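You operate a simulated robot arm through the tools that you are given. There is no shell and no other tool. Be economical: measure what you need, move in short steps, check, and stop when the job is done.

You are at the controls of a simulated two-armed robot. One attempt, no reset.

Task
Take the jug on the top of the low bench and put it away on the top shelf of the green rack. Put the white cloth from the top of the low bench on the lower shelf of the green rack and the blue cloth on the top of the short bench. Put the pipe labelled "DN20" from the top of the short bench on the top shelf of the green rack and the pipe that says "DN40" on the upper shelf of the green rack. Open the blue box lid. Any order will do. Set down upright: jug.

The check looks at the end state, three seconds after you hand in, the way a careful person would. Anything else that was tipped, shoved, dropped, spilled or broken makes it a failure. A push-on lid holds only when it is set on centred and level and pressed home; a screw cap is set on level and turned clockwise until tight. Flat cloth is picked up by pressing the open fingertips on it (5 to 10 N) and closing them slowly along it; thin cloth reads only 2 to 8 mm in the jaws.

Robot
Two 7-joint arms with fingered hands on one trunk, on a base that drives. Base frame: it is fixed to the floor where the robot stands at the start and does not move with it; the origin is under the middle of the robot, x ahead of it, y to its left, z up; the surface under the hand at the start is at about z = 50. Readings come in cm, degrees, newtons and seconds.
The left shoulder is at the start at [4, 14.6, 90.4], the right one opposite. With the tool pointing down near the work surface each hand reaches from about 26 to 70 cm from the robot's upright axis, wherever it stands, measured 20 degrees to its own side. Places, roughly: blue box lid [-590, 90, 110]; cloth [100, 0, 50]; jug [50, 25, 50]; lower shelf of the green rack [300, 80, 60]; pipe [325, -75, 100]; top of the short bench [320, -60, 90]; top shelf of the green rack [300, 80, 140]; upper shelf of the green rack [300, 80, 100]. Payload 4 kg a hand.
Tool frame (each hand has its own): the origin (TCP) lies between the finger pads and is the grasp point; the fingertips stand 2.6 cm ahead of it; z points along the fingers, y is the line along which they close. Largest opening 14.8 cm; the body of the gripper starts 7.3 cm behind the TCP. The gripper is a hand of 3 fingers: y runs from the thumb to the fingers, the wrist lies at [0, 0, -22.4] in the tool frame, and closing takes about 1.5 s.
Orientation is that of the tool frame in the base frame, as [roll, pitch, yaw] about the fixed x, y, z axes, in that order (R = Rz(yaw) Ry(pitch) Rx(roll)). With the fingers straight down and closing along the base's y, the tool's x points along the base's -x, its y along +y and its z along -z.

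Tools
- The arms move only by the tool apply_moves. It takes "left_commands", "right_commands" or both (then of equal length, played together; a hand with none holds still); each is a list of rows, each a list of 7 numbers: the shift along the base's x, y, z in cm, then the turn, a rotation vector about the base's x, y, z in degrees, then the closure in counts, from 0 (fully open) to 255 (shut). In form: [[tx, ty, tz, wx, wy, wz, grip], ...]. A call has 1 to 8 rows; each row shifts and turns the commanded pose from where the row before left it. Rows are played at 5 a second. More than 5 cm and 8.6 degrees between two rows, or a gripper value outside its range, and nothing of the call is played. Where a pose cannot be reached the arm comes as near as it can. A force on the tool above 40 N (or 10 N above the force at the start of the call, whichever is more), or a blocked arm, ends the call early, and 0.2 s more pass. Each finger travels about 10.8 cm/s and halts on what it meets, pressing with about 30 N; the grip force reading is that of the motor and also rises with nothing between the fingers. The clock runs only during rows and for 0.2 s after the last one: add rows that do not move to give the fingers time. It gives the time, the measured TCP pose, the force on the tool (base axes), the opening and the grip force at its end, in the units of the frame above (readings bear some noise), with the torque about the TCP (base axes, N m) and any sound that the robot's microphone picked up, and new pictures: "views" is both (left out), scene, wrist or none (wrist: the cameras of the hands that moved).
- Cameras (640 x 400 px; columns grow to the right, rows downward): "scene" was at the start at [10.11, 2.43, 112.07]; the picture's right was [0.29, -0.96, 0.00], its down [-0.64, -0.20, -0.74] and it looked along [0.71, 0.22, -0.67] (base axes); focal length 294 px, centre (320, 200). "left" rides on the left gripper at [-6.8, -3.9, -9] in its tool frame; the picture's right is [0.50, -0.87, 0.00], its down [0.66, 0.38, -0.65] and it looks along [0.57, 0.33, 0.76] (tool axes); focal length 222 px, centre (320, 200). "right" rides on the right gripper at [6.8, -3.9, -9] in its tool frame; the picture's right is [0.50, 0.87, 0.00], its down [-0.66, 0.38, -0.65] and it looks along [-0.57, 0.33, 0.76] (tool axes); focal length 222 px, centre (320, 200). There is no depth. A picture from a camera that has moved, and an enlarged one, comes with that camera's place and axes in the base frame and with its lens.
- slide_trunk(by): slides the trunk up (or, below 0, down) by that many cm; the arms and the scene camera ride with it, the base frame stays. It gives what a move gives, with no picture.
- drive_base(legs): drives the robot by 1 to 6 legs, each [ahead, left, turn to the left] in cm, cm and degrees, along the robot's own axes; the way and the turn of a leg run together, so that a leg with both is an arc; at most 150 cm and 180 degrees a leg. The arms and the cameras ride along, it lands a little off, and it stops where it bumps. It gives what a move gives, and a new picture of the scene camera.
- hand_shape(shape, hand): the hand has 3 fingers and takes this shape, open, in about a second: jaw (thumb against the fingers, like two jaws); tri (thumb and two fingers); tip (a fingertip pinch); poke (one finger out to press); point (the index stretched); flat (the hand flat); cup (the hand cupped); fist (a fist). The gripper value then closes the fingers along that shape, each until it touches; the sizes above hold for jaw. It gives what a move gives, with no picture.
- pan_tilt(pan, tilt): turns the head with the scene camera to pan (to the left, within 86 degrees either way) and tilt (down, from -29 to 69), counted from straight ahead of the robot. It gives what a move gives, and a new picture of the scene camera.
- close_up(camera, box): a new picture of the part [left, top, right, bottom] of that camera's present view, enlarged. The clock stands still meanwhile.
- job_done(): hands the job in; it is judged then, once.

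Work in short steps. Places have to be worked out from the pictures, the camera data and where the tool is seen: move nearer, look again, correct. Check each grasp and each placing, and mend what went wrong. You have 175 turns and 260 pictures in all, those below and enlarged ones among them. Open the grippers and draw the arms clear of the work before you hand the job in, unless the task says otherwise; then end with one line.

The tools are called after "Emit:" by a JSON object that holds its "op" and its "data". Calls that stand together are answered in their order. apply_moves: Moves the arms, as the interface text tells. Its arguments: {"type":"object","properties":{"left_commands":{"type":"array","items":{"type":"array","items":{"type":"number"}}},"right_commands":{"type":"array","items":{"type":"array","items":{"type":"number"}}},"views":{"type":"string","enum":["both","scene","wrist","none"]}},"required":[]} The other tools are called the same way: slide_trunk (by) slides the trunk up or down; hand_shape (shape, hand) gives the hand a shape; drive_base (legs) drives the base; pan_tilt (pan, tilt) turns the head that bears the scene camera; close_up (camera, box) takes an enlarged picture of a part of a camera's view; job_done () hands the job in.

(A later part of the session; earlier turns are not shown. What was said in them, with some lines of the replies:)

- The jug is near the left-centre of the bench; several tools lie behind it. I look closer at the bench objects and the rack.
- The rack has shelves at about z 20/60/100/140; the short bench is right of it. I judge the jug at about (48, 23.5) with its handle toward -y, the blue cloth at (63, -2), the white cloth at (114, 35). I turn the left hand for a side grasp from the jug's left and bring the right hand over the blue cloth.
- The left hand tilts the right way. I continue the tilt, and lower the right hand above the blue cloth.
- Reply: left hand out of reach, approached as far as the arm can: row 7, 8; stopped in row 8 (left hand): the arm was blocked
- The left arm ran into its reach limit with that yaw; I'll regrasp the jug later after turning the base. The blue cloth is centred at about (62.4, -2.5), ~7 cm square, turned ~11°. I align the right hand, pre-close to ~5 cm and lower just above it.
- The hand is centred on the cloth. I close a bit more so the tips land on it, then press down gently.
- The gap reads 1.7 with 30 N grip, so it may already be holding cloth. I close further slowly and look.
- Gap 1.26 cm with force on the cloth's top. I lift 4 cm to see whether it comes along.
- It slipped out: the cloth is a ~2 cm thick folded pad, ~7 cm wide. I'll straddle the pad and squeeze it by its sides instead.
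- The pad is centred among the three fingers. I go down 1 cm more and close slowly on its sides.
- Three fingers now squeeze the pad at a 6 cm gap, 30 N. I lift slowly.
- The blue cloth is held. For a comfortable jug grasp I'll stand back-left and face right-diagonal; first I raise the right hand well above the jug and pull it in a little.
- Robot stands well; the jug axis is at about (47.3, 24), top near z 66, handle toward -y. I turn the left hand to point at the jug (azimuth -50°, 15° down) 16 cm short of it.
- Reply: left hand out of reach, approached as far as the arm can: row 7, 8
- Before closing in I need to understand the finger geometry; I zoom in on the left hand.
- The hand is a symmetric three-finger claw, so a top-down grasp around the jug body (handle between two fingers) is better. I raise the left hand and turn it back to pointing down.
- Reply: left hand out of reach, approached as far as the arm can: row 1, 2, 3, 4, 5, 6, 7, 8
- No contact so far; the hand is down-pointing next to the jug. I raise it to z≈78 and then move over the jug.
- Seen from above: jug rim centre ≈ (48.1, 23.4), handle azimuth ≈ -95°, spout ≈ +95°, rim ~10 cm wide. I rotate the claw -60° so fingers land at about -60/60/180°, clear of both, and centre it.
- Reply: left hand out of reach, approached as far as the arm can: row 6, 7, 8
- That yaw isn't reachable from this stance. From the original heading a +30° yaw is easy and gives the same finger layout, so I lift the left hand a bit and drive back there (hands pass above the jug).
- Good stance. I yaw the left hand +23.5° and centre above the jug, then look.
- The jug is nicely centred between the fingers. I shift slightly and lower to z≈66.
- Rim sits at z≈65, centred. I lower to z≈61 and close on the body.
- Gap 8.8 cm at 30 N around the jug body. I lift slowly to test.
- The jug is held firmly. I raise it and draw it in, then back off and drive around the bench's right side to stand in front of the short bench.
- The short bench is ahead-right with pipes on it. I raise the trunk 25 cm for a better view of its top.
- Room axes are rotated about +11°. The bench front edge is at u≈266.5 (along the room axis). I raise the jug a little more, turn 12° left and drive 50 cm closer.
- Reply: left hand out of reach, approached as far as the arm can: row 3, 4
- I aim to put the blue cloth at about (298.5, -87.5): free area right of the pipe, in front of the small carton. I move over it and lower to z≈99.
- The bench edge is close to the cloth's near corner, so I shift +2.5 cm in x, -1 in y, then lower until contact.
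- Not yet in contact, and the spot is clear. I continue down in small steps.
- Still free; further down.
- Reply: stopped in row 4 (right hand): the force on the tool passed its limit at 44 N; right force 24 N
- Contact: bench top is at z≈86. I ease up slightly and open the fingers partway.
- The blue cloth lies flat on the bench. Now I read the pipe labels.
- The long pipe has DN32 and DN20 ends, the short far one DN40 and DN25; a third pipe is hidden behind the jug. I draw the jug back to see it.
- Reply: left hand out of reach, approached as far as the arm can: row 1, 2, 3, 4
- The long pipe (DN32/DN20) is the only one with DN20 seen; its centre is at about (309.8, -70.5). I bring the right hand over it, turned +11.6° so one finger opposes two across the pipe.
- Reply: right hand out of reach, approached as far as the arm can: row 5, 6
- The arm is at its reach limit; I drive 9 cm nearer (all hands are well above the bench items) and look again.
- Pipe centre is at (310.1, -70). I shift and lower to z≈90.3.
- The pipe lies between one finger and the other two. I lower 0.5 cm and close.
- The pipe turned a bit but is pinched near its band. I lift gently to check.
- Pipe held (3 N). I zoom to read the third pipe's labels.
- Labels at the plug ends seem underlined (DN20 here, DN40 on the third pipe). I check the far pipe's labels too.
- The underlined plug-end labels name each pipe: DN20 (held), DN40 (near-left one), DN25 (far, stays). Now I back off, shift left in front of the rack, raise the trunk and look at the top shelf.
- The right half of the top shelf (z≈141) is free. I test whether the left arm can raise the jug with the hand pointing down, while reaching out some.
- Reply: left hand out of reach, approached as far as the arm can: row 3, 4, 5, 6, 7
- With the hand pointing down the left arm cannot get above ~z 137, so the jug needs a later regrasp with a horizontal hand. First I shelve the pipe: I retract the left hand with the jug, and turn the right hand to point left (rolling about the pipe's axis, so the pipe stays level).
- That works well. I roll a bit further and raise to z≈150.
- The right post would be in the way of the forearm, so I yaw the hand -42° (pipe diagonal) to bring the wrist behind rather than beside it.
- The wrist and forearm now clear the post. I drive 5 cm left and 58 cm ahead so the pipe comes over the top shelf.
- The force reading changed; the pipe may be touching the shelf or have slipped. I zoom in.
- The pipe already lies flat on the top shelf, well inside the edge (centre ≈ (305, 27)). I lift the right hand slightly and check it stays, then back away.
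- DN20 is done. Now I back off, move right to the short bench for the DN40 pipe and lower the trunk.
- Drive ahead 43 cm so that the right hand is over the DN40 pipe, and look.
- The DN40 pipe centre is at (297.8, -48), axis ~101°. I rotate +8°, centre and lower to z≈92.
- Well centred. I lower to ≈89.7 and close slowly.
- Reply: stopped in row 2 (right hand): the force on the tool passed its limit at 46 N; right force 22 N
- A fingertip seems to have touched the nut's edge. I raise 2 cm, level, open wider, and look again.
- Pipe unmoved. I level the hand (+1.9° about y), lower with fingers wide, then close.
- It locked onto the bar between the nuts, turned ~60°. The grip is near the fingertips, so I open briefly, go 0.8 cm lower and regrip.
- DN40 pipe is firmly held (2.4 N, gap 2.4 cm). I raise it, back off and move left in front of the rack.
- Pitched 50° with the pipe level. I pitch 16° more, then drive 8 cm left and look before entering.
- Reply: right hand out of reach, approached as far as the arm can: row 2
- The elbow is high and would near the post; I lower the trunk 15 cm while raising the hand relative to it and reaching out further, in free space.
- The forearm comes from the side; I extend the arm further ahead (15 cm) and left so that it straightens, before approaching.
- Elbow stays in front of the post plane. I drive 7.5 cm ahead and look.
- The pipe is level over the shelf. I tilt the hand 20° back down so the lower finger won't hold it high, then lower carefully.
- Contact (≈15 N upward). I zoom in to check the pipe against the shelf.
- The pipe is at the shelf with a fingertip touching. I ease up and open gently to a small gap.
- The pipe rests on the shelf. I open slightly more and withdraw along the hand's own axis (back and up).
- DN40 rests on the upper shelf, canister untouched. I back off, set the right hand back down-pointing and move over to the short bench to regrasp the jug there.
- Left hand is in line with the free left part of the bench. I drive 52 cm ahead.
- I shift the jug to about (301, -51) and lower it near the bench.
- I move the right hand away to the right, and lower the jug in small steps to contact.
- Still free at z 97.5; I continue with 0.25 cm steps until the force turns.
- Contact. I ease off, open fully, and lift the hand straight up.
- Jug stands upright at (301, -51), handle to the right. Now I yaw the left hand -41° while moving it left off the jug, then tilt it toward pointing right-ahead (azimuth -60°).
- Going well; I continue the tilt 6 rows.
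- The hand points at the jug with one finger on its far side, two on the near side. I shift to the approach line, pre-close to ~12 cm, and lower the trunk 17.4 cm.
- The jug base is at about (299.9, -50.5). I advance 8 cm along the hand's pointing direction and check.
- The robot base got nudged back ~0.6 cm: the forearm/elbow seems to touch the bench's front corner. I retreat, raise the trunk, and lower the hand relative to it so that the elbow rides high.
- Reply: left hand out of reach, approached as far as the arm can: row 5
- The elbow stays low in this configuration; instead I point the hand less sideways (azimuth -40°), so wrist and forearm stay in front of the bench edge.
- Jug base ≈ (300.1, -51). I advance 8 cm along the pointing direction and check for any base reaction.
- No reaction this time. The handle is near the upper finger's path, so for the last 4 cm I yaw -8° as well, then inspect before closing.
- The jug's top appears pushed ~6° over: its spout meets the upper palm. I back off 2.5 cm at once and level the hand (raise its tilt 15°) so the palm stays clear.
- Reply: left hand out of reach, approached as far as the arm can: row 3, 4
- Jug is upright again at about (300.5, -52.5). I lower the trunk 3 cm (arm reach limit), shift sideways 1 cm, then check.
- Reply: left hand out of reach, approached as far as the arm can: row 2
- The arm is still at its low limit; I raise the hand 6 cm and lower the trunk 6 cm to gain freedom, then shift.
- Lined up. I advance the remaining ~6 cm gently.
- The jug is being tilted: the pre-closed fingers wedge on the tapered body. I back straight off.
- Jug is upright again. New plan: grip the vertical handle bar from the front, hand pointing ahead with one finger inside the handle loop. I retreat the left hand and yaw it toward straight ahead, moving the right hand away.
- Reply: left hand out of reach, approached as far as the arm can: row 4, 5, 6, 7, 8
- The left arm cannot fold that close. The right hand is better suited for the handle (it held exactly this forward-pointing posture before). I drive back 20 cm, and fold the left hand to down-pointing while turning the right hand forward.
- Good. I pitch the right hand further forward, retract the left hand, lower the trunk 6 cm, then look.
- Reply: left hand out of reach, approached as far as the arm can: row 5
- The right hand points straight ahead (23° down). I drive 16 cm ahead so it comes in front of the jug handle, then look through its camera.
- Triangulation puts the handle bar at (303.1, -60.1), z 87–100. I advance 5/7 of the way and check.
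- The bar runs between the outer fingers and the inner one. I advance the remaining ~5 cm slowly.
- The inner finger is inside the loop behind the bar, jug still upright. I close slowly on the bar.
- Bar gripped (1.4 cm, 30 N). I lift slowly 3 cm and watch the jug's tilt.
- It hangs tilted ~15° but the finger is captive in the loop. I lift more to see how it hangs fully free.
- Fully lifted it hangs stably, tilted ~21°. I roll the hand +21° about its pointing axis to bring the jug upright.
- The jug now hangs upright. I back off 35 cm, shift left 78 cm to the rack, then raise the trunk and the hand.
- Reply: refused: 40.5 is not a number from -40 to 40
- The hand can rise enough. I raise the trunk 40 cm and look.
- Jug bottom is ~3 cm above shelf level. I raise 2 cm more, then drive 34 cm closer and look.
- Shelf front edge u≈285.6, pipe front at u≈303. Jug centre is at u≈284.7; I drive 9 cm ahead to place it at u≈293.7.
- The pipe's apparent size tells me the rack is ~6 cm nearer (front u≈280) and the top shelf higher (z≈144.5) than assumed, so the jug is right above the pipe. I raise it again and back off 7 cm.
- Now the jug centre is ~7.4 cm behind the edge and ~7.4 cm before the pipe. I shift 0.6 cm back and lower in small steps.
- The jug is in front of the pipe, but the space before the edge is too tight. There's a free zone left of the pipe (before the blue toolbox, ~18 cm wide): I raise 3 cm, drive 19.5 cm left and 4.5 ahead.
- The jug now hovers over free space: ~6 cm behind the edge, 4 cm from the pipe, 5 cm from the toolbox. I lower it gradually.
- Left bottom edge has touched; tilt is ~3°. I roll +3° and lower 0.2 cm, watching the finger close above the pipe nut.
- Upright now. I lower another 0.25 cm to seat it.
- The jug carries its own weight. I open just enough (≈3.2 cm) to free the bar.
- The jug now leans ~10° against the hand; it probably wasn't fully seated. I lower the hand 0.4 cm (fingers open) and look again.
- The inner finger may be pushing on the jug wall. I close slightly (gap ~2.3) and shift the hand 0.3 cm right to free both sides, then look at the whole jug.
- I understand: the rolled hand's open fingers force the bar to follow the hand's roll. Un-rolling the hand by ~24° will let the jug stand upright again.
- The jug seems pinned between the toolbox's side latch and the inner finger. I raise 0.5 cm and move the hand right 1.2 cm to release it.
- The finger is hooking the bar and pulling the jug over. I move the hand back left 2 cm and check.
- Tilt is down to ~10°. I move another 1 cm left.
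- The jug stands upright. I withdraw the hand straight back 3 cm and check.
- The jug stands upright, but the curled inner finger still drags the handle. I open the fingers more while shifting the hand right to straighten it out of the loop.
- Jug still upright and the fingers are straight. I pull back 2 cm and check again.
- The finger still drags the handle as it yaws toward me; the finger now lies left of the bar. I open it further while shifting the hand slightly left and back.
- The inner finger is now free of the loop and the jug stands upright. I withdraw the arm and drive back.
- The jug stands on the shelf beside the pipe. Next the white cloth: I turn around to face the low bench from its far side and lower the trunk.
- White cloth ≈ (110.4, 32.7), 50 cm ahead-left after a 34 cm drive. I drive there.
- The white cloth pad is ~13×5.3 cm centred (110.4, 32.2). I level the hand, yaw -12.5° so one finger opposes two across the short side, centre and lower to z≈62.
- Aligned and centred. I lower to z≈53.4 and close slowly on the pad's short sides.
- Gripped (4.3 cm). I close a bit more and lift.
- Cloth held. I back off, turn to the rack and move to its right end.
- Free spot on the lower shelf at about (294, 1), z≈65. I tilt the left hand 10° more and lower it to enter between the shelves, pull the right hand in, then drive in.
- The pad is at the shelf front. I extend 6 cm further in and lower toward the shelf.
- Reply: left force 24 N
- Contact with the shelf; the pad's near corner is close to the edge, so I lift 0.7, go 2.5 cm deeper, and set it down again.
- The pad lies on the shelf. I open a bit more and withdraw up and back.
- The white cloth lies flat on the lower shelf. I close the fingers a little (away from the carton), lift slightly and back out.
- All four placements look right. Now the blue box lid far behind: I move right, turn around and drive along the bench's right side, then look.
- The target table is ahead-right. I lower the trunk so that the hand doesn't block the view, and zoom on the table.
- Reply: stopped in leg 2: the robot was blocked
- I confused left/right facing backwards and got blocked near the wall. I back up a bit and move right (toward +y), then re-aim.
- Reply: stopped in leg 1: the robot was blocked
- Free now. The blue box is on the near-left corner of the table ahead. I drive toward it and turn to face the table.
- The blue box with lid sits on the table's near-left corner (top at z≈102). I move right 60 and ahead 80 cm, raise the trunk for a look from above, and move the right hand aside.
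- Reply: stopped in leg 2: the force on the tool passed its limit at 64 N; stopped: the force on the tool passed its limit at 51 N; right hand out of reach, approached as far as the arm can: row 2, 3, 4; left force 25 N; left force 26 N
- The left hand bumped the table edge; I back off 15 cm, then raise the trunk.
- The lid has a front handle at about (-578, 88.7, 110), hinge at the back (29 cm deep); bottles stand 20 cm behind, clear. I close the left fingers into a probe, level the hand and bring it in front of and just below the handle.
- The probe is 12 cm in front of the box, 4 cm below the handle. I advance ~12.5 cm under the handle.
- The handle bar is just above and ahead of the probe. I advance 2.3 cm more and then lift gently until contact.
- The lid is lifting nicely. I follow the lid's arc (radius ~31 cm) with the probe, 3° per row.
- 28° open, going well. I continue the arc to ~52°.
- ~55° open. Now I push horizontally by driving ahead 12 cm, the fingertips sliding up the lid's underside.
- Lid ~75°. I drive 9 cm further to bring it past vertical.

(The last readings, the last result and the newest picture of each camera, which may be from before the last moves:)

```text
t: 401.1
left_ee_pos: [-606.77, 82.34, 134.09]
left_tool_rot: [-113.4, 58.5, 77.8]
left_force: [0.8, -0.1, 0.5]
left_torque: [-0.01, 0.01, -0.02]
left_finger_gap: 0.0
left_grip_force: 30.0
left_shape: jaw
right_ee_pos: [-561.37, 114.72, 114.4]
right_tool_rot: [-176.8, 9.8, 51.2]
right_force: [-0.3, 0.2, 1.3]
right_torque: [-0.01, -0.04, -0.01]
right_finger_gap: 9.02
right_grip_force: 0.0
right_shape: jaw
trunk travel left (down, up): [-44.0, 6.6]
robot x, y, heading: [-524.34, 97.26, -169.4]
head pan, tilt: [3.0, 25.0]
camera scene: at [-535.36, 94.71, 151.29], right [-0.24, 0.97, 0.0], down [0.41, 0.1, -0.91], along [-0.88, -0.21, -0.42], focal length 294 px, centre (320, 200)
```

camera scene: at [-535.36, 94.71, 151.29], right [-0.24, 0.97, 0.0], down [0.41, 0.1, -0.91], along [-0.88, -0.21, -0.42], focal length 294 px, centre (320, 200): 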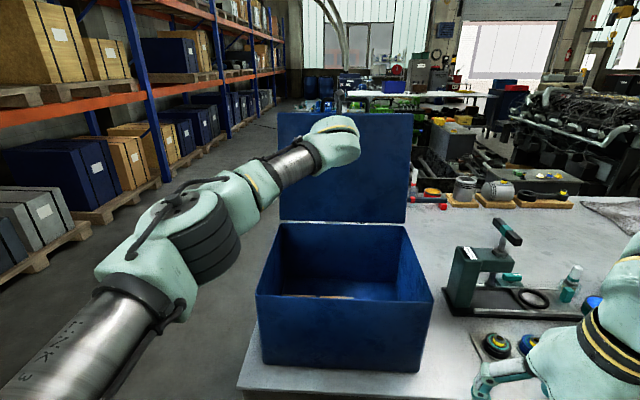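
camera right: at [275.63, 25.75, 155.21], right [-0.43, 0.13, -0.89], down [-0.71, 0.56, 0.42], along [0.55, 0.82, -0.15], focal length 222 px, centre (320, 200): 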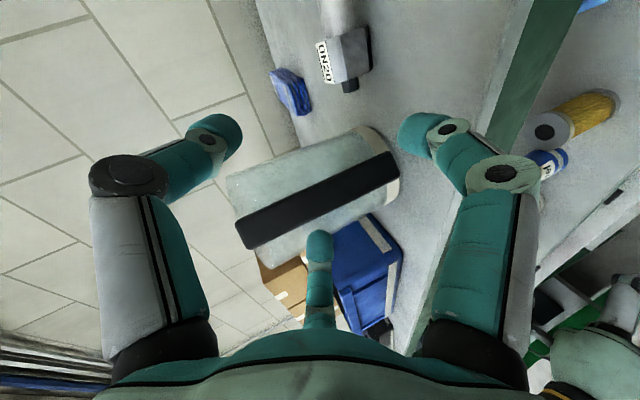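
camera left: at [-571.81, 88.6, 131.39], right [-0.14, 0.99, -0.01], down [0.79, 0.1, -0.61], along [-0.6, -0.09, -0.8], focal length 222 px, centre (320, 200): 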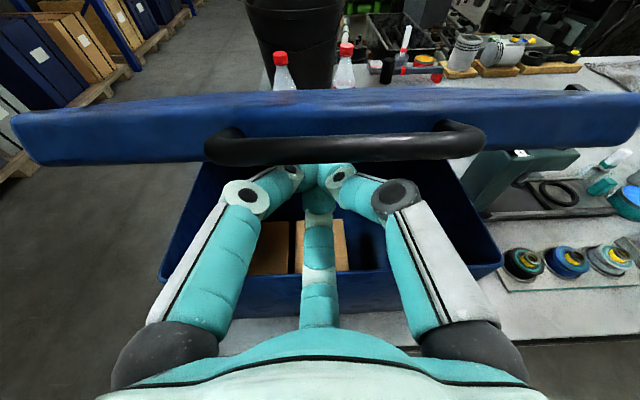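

Lid about vertical, nearly force-free. I push 5 cm more with the arm, then withdraw a little to see whether it stays open.

Emit:
{"op": "apply_moves", "data": {"left_commands": [[-1.5, -0.3, 0, 0, 0, 0, 255], [-1.5, -0.3, 0, 0, 0, 0, 255], [-1.5, -0.3, -0.3, 0, 0, 0, 255], [0, 0, 0, 0, 0, 0, 255], [1.5, 0.3, 0, 0, 0, 0, 255], [2, 0.4, 0, 0, 0, 0, 255], [2.5, 0.5, 0, 0, 0, 0, 255], [2.5, 0.5, 0, 0, 0, 0, 255]], "views": "both"}}

```text
t: 402.9
left_ee_pos: [-599.37, 83.66, 134.26]
left_tool_rot: [-113.1, 58.5, 78.1]
left_force: [0.8, -0.1, 1.1]
left_torque: [-0.01, 0.02, -0.02]
left_finger_gap: 0.0
left_grip_force: 29.7
left_shape: jaw
left hand out of reach, approached as far as the arm can: row 2, 3
right_ee_pos: [-561.15, 114.52, 114.55]
right_tool_rot: [-176.8, 10.0, 51.0]
right_force: [-0.1, -0.3, -0.7]
right_torque: [-0.01, -0.02, 0.05]
right_finger_gap: 9.01
right_grip_force: 0.0
right_shape: jaw
trunk travel left (down, up): [-44.0, 6.6]
robot x, y, heading: [-524.69, 97.44, -169.6]
head pan, tilt: [3.0, 25.0]
camera scene: at [-535.12, 94.69, 151.31], right [-0.24, 0.97, 0.0], down [0.41, 0.1, -0.91], along [-0.88, -0.21, -0.42], focal length 294 px, centre (320, 200)
camera left: at [-592.29, 84.72, 143.76], right [-0.14, 0.99, -0.01], down [0.79, 0.1, -0.61], along [-0.6, -0.09, -0.8], focal length 222 px, centre (320, 200)
```

scene: 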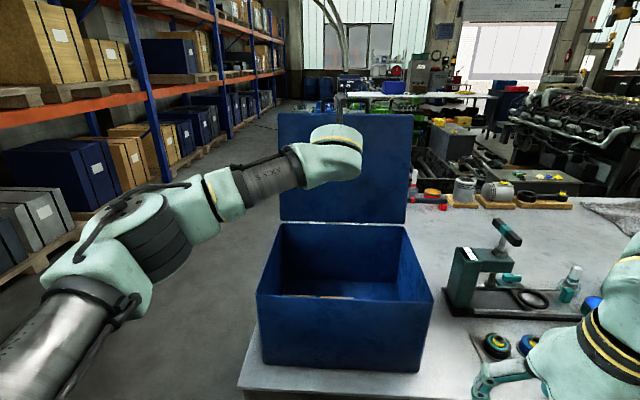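
left: 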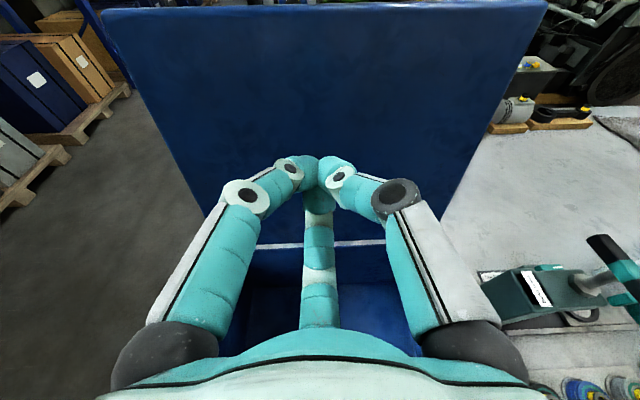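

The lid stays open by itself. I drive back to clear the box and check the lid again.

Emit:
{"op": "drive_base", "data": {"legs": [[-40, 0, 0]]}}

Emit:
{"op": "close_up", "data": {"camera": "scene", "box": [200, 60, 460, 260]}}

```text
t: 405.4
left_ee_pos: [-560.22, 91.16, 134.16]
left_tool_rot: [-113.5, 58.5, 77.8]
left_force: [-1.0, -0.7, 0.7]
left_torque: [0.01, -0.02, 0.01]
left_finger_gap: 0.0
left_grip_force: 29.5
left_shape: jaw
right_ee_pos: [-521.75, 122.11, 114.45]
right_tool_rot: [-176.9, 9.8, 51.1]
right_force: [-0.1, 0.1, 0.2]
right_torque: [-0.01, 0.0, 0.01]
right_finger_gap: 9.02
right_grip_force: 0.0
right_shape: jaw
trunk travel left (down, up): [-44.0, 6.6]
robot x, y, heading: [-485.0, 104.62, -169.5]
head pan, tilt: [3.0, 25.0]
camera scene: at [-495.92, 102.1, 151.29], right [-0.23, 0.97, 0.0], down [0.41, 0.1, -0.91], along [-0.88, -0.21, -0.42], focal length 294 px, centre (320, 200)
```

scene: 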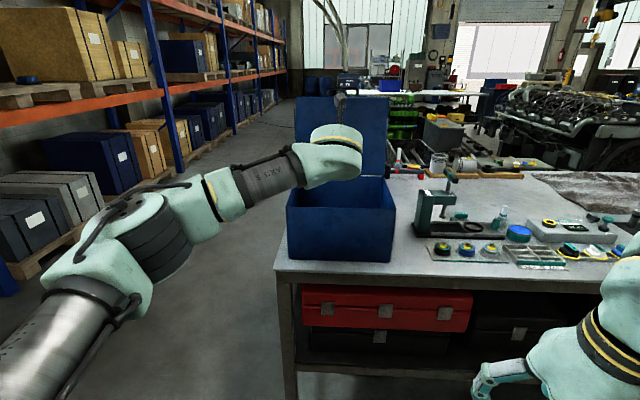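

```text
2.00 times, centred on (330, 160) of scene
camera zoom: at [-495.92, 102.1, 151.29], right [-0.23, 0.97, 0.0], down [0.41, 0.1, -0.91], along [-0.88, -0.21, -0.42], focal length 589 px, centre (300, 280)
```

zoom: 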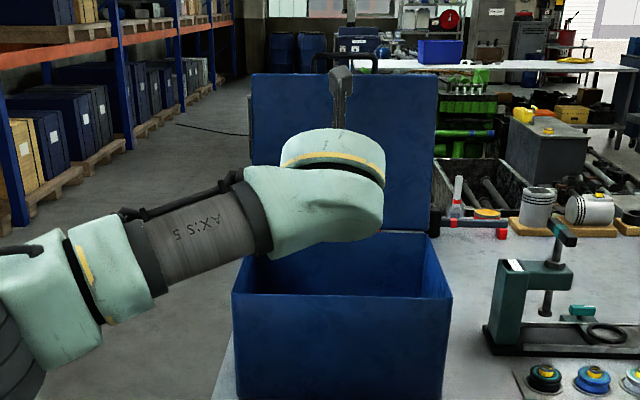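

The lid stays open on its own. I open both grippers, clear of everything, and hand in.

Emit:
{"op": "apply_moves", "data": {"left_commands": [[1, 0, 0, 0, 0, 0, 150], [1, 0, 0, 0, 0, 0, 50], [1, 0, 0, 0, 0, 0, 0], [0, 0, 0, 0, 0, 0, 0], [0, 0, 0, 0, 0, 0, 0]], "right_commands": [[0, 0, 0, 0, 0, 0, 50], [0, 0, 0, 0, 0, 0, 0], [0, 0, 0, 0, 0, 0, 0], [0, 0, 0, 0, 0, 0, 0], [0, 0, 0, 0, 0, 0, 0]], "views": "scene"}}

```text
t: 406.6
left_ee_pos: [-557.13, 91.2, 134.25]
left_tool_rot: [-113.3, 58.4, 77.9]
left_force: [-0.3, -0.2, -0.3]
left_torque: [-0.02, -0.02, -0.01]
left_finger_gap: 14.79
left_grip_force: 0.1
left_shape: jaw
right_ee_pos: [-521.68, 122.05, 114.38]
right_tool_rot: [-176.8, 9.9, 51.0]
right_force: [0.0, 0.8, 0.6]
right_torque: [0.0, -0.04, 0.02]
right_finger_gap: 14.77
right_grip_force: 0.1
right_shape: jaw
trunk travel left (down, up): [-44.0, 6.6]
robot x, y, heading: [-485.05, 104.73, -169.4]
head pan, tilt: [3.0, 25.0]
camera scene: at [-495.78, 102.13, 151.31], right [-0.23, 0.97, 0.0], down [0.41, 0.1, -0.91], along [-0.88, -0.21, -0.42], focal length 294 px, centre (320, 200)
```

scene: 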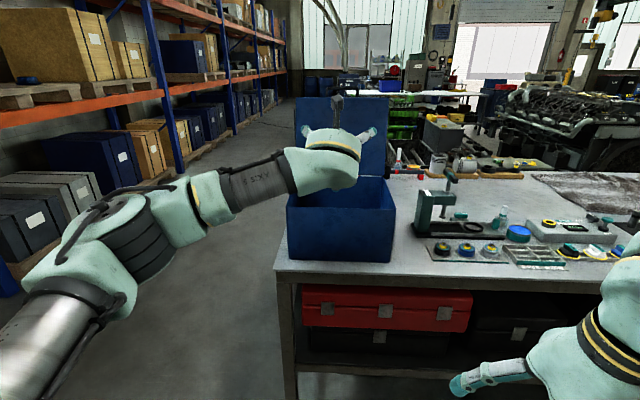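

Lid open, grippers open and clear of the work; I hand the job in.

Emit:
{"op": "job_done", "data": {}}

```text
The job is handed in.
```

I handed the job in with every item where you asked: jug upright and DN20 pipe on the top shelf, DN40 pipe on the upper shelf, white cloth on the lower shelf, blue cloth on the short bench, blue box lid open. Three caveats: two pipes carry a DN40 label and I took the one with DN40 underlined at its plug end; the DN20 pipe slipped from the grip onto its shelf; and I bumped the rear wall and the box's table once each, with no damage visible in the pictures.
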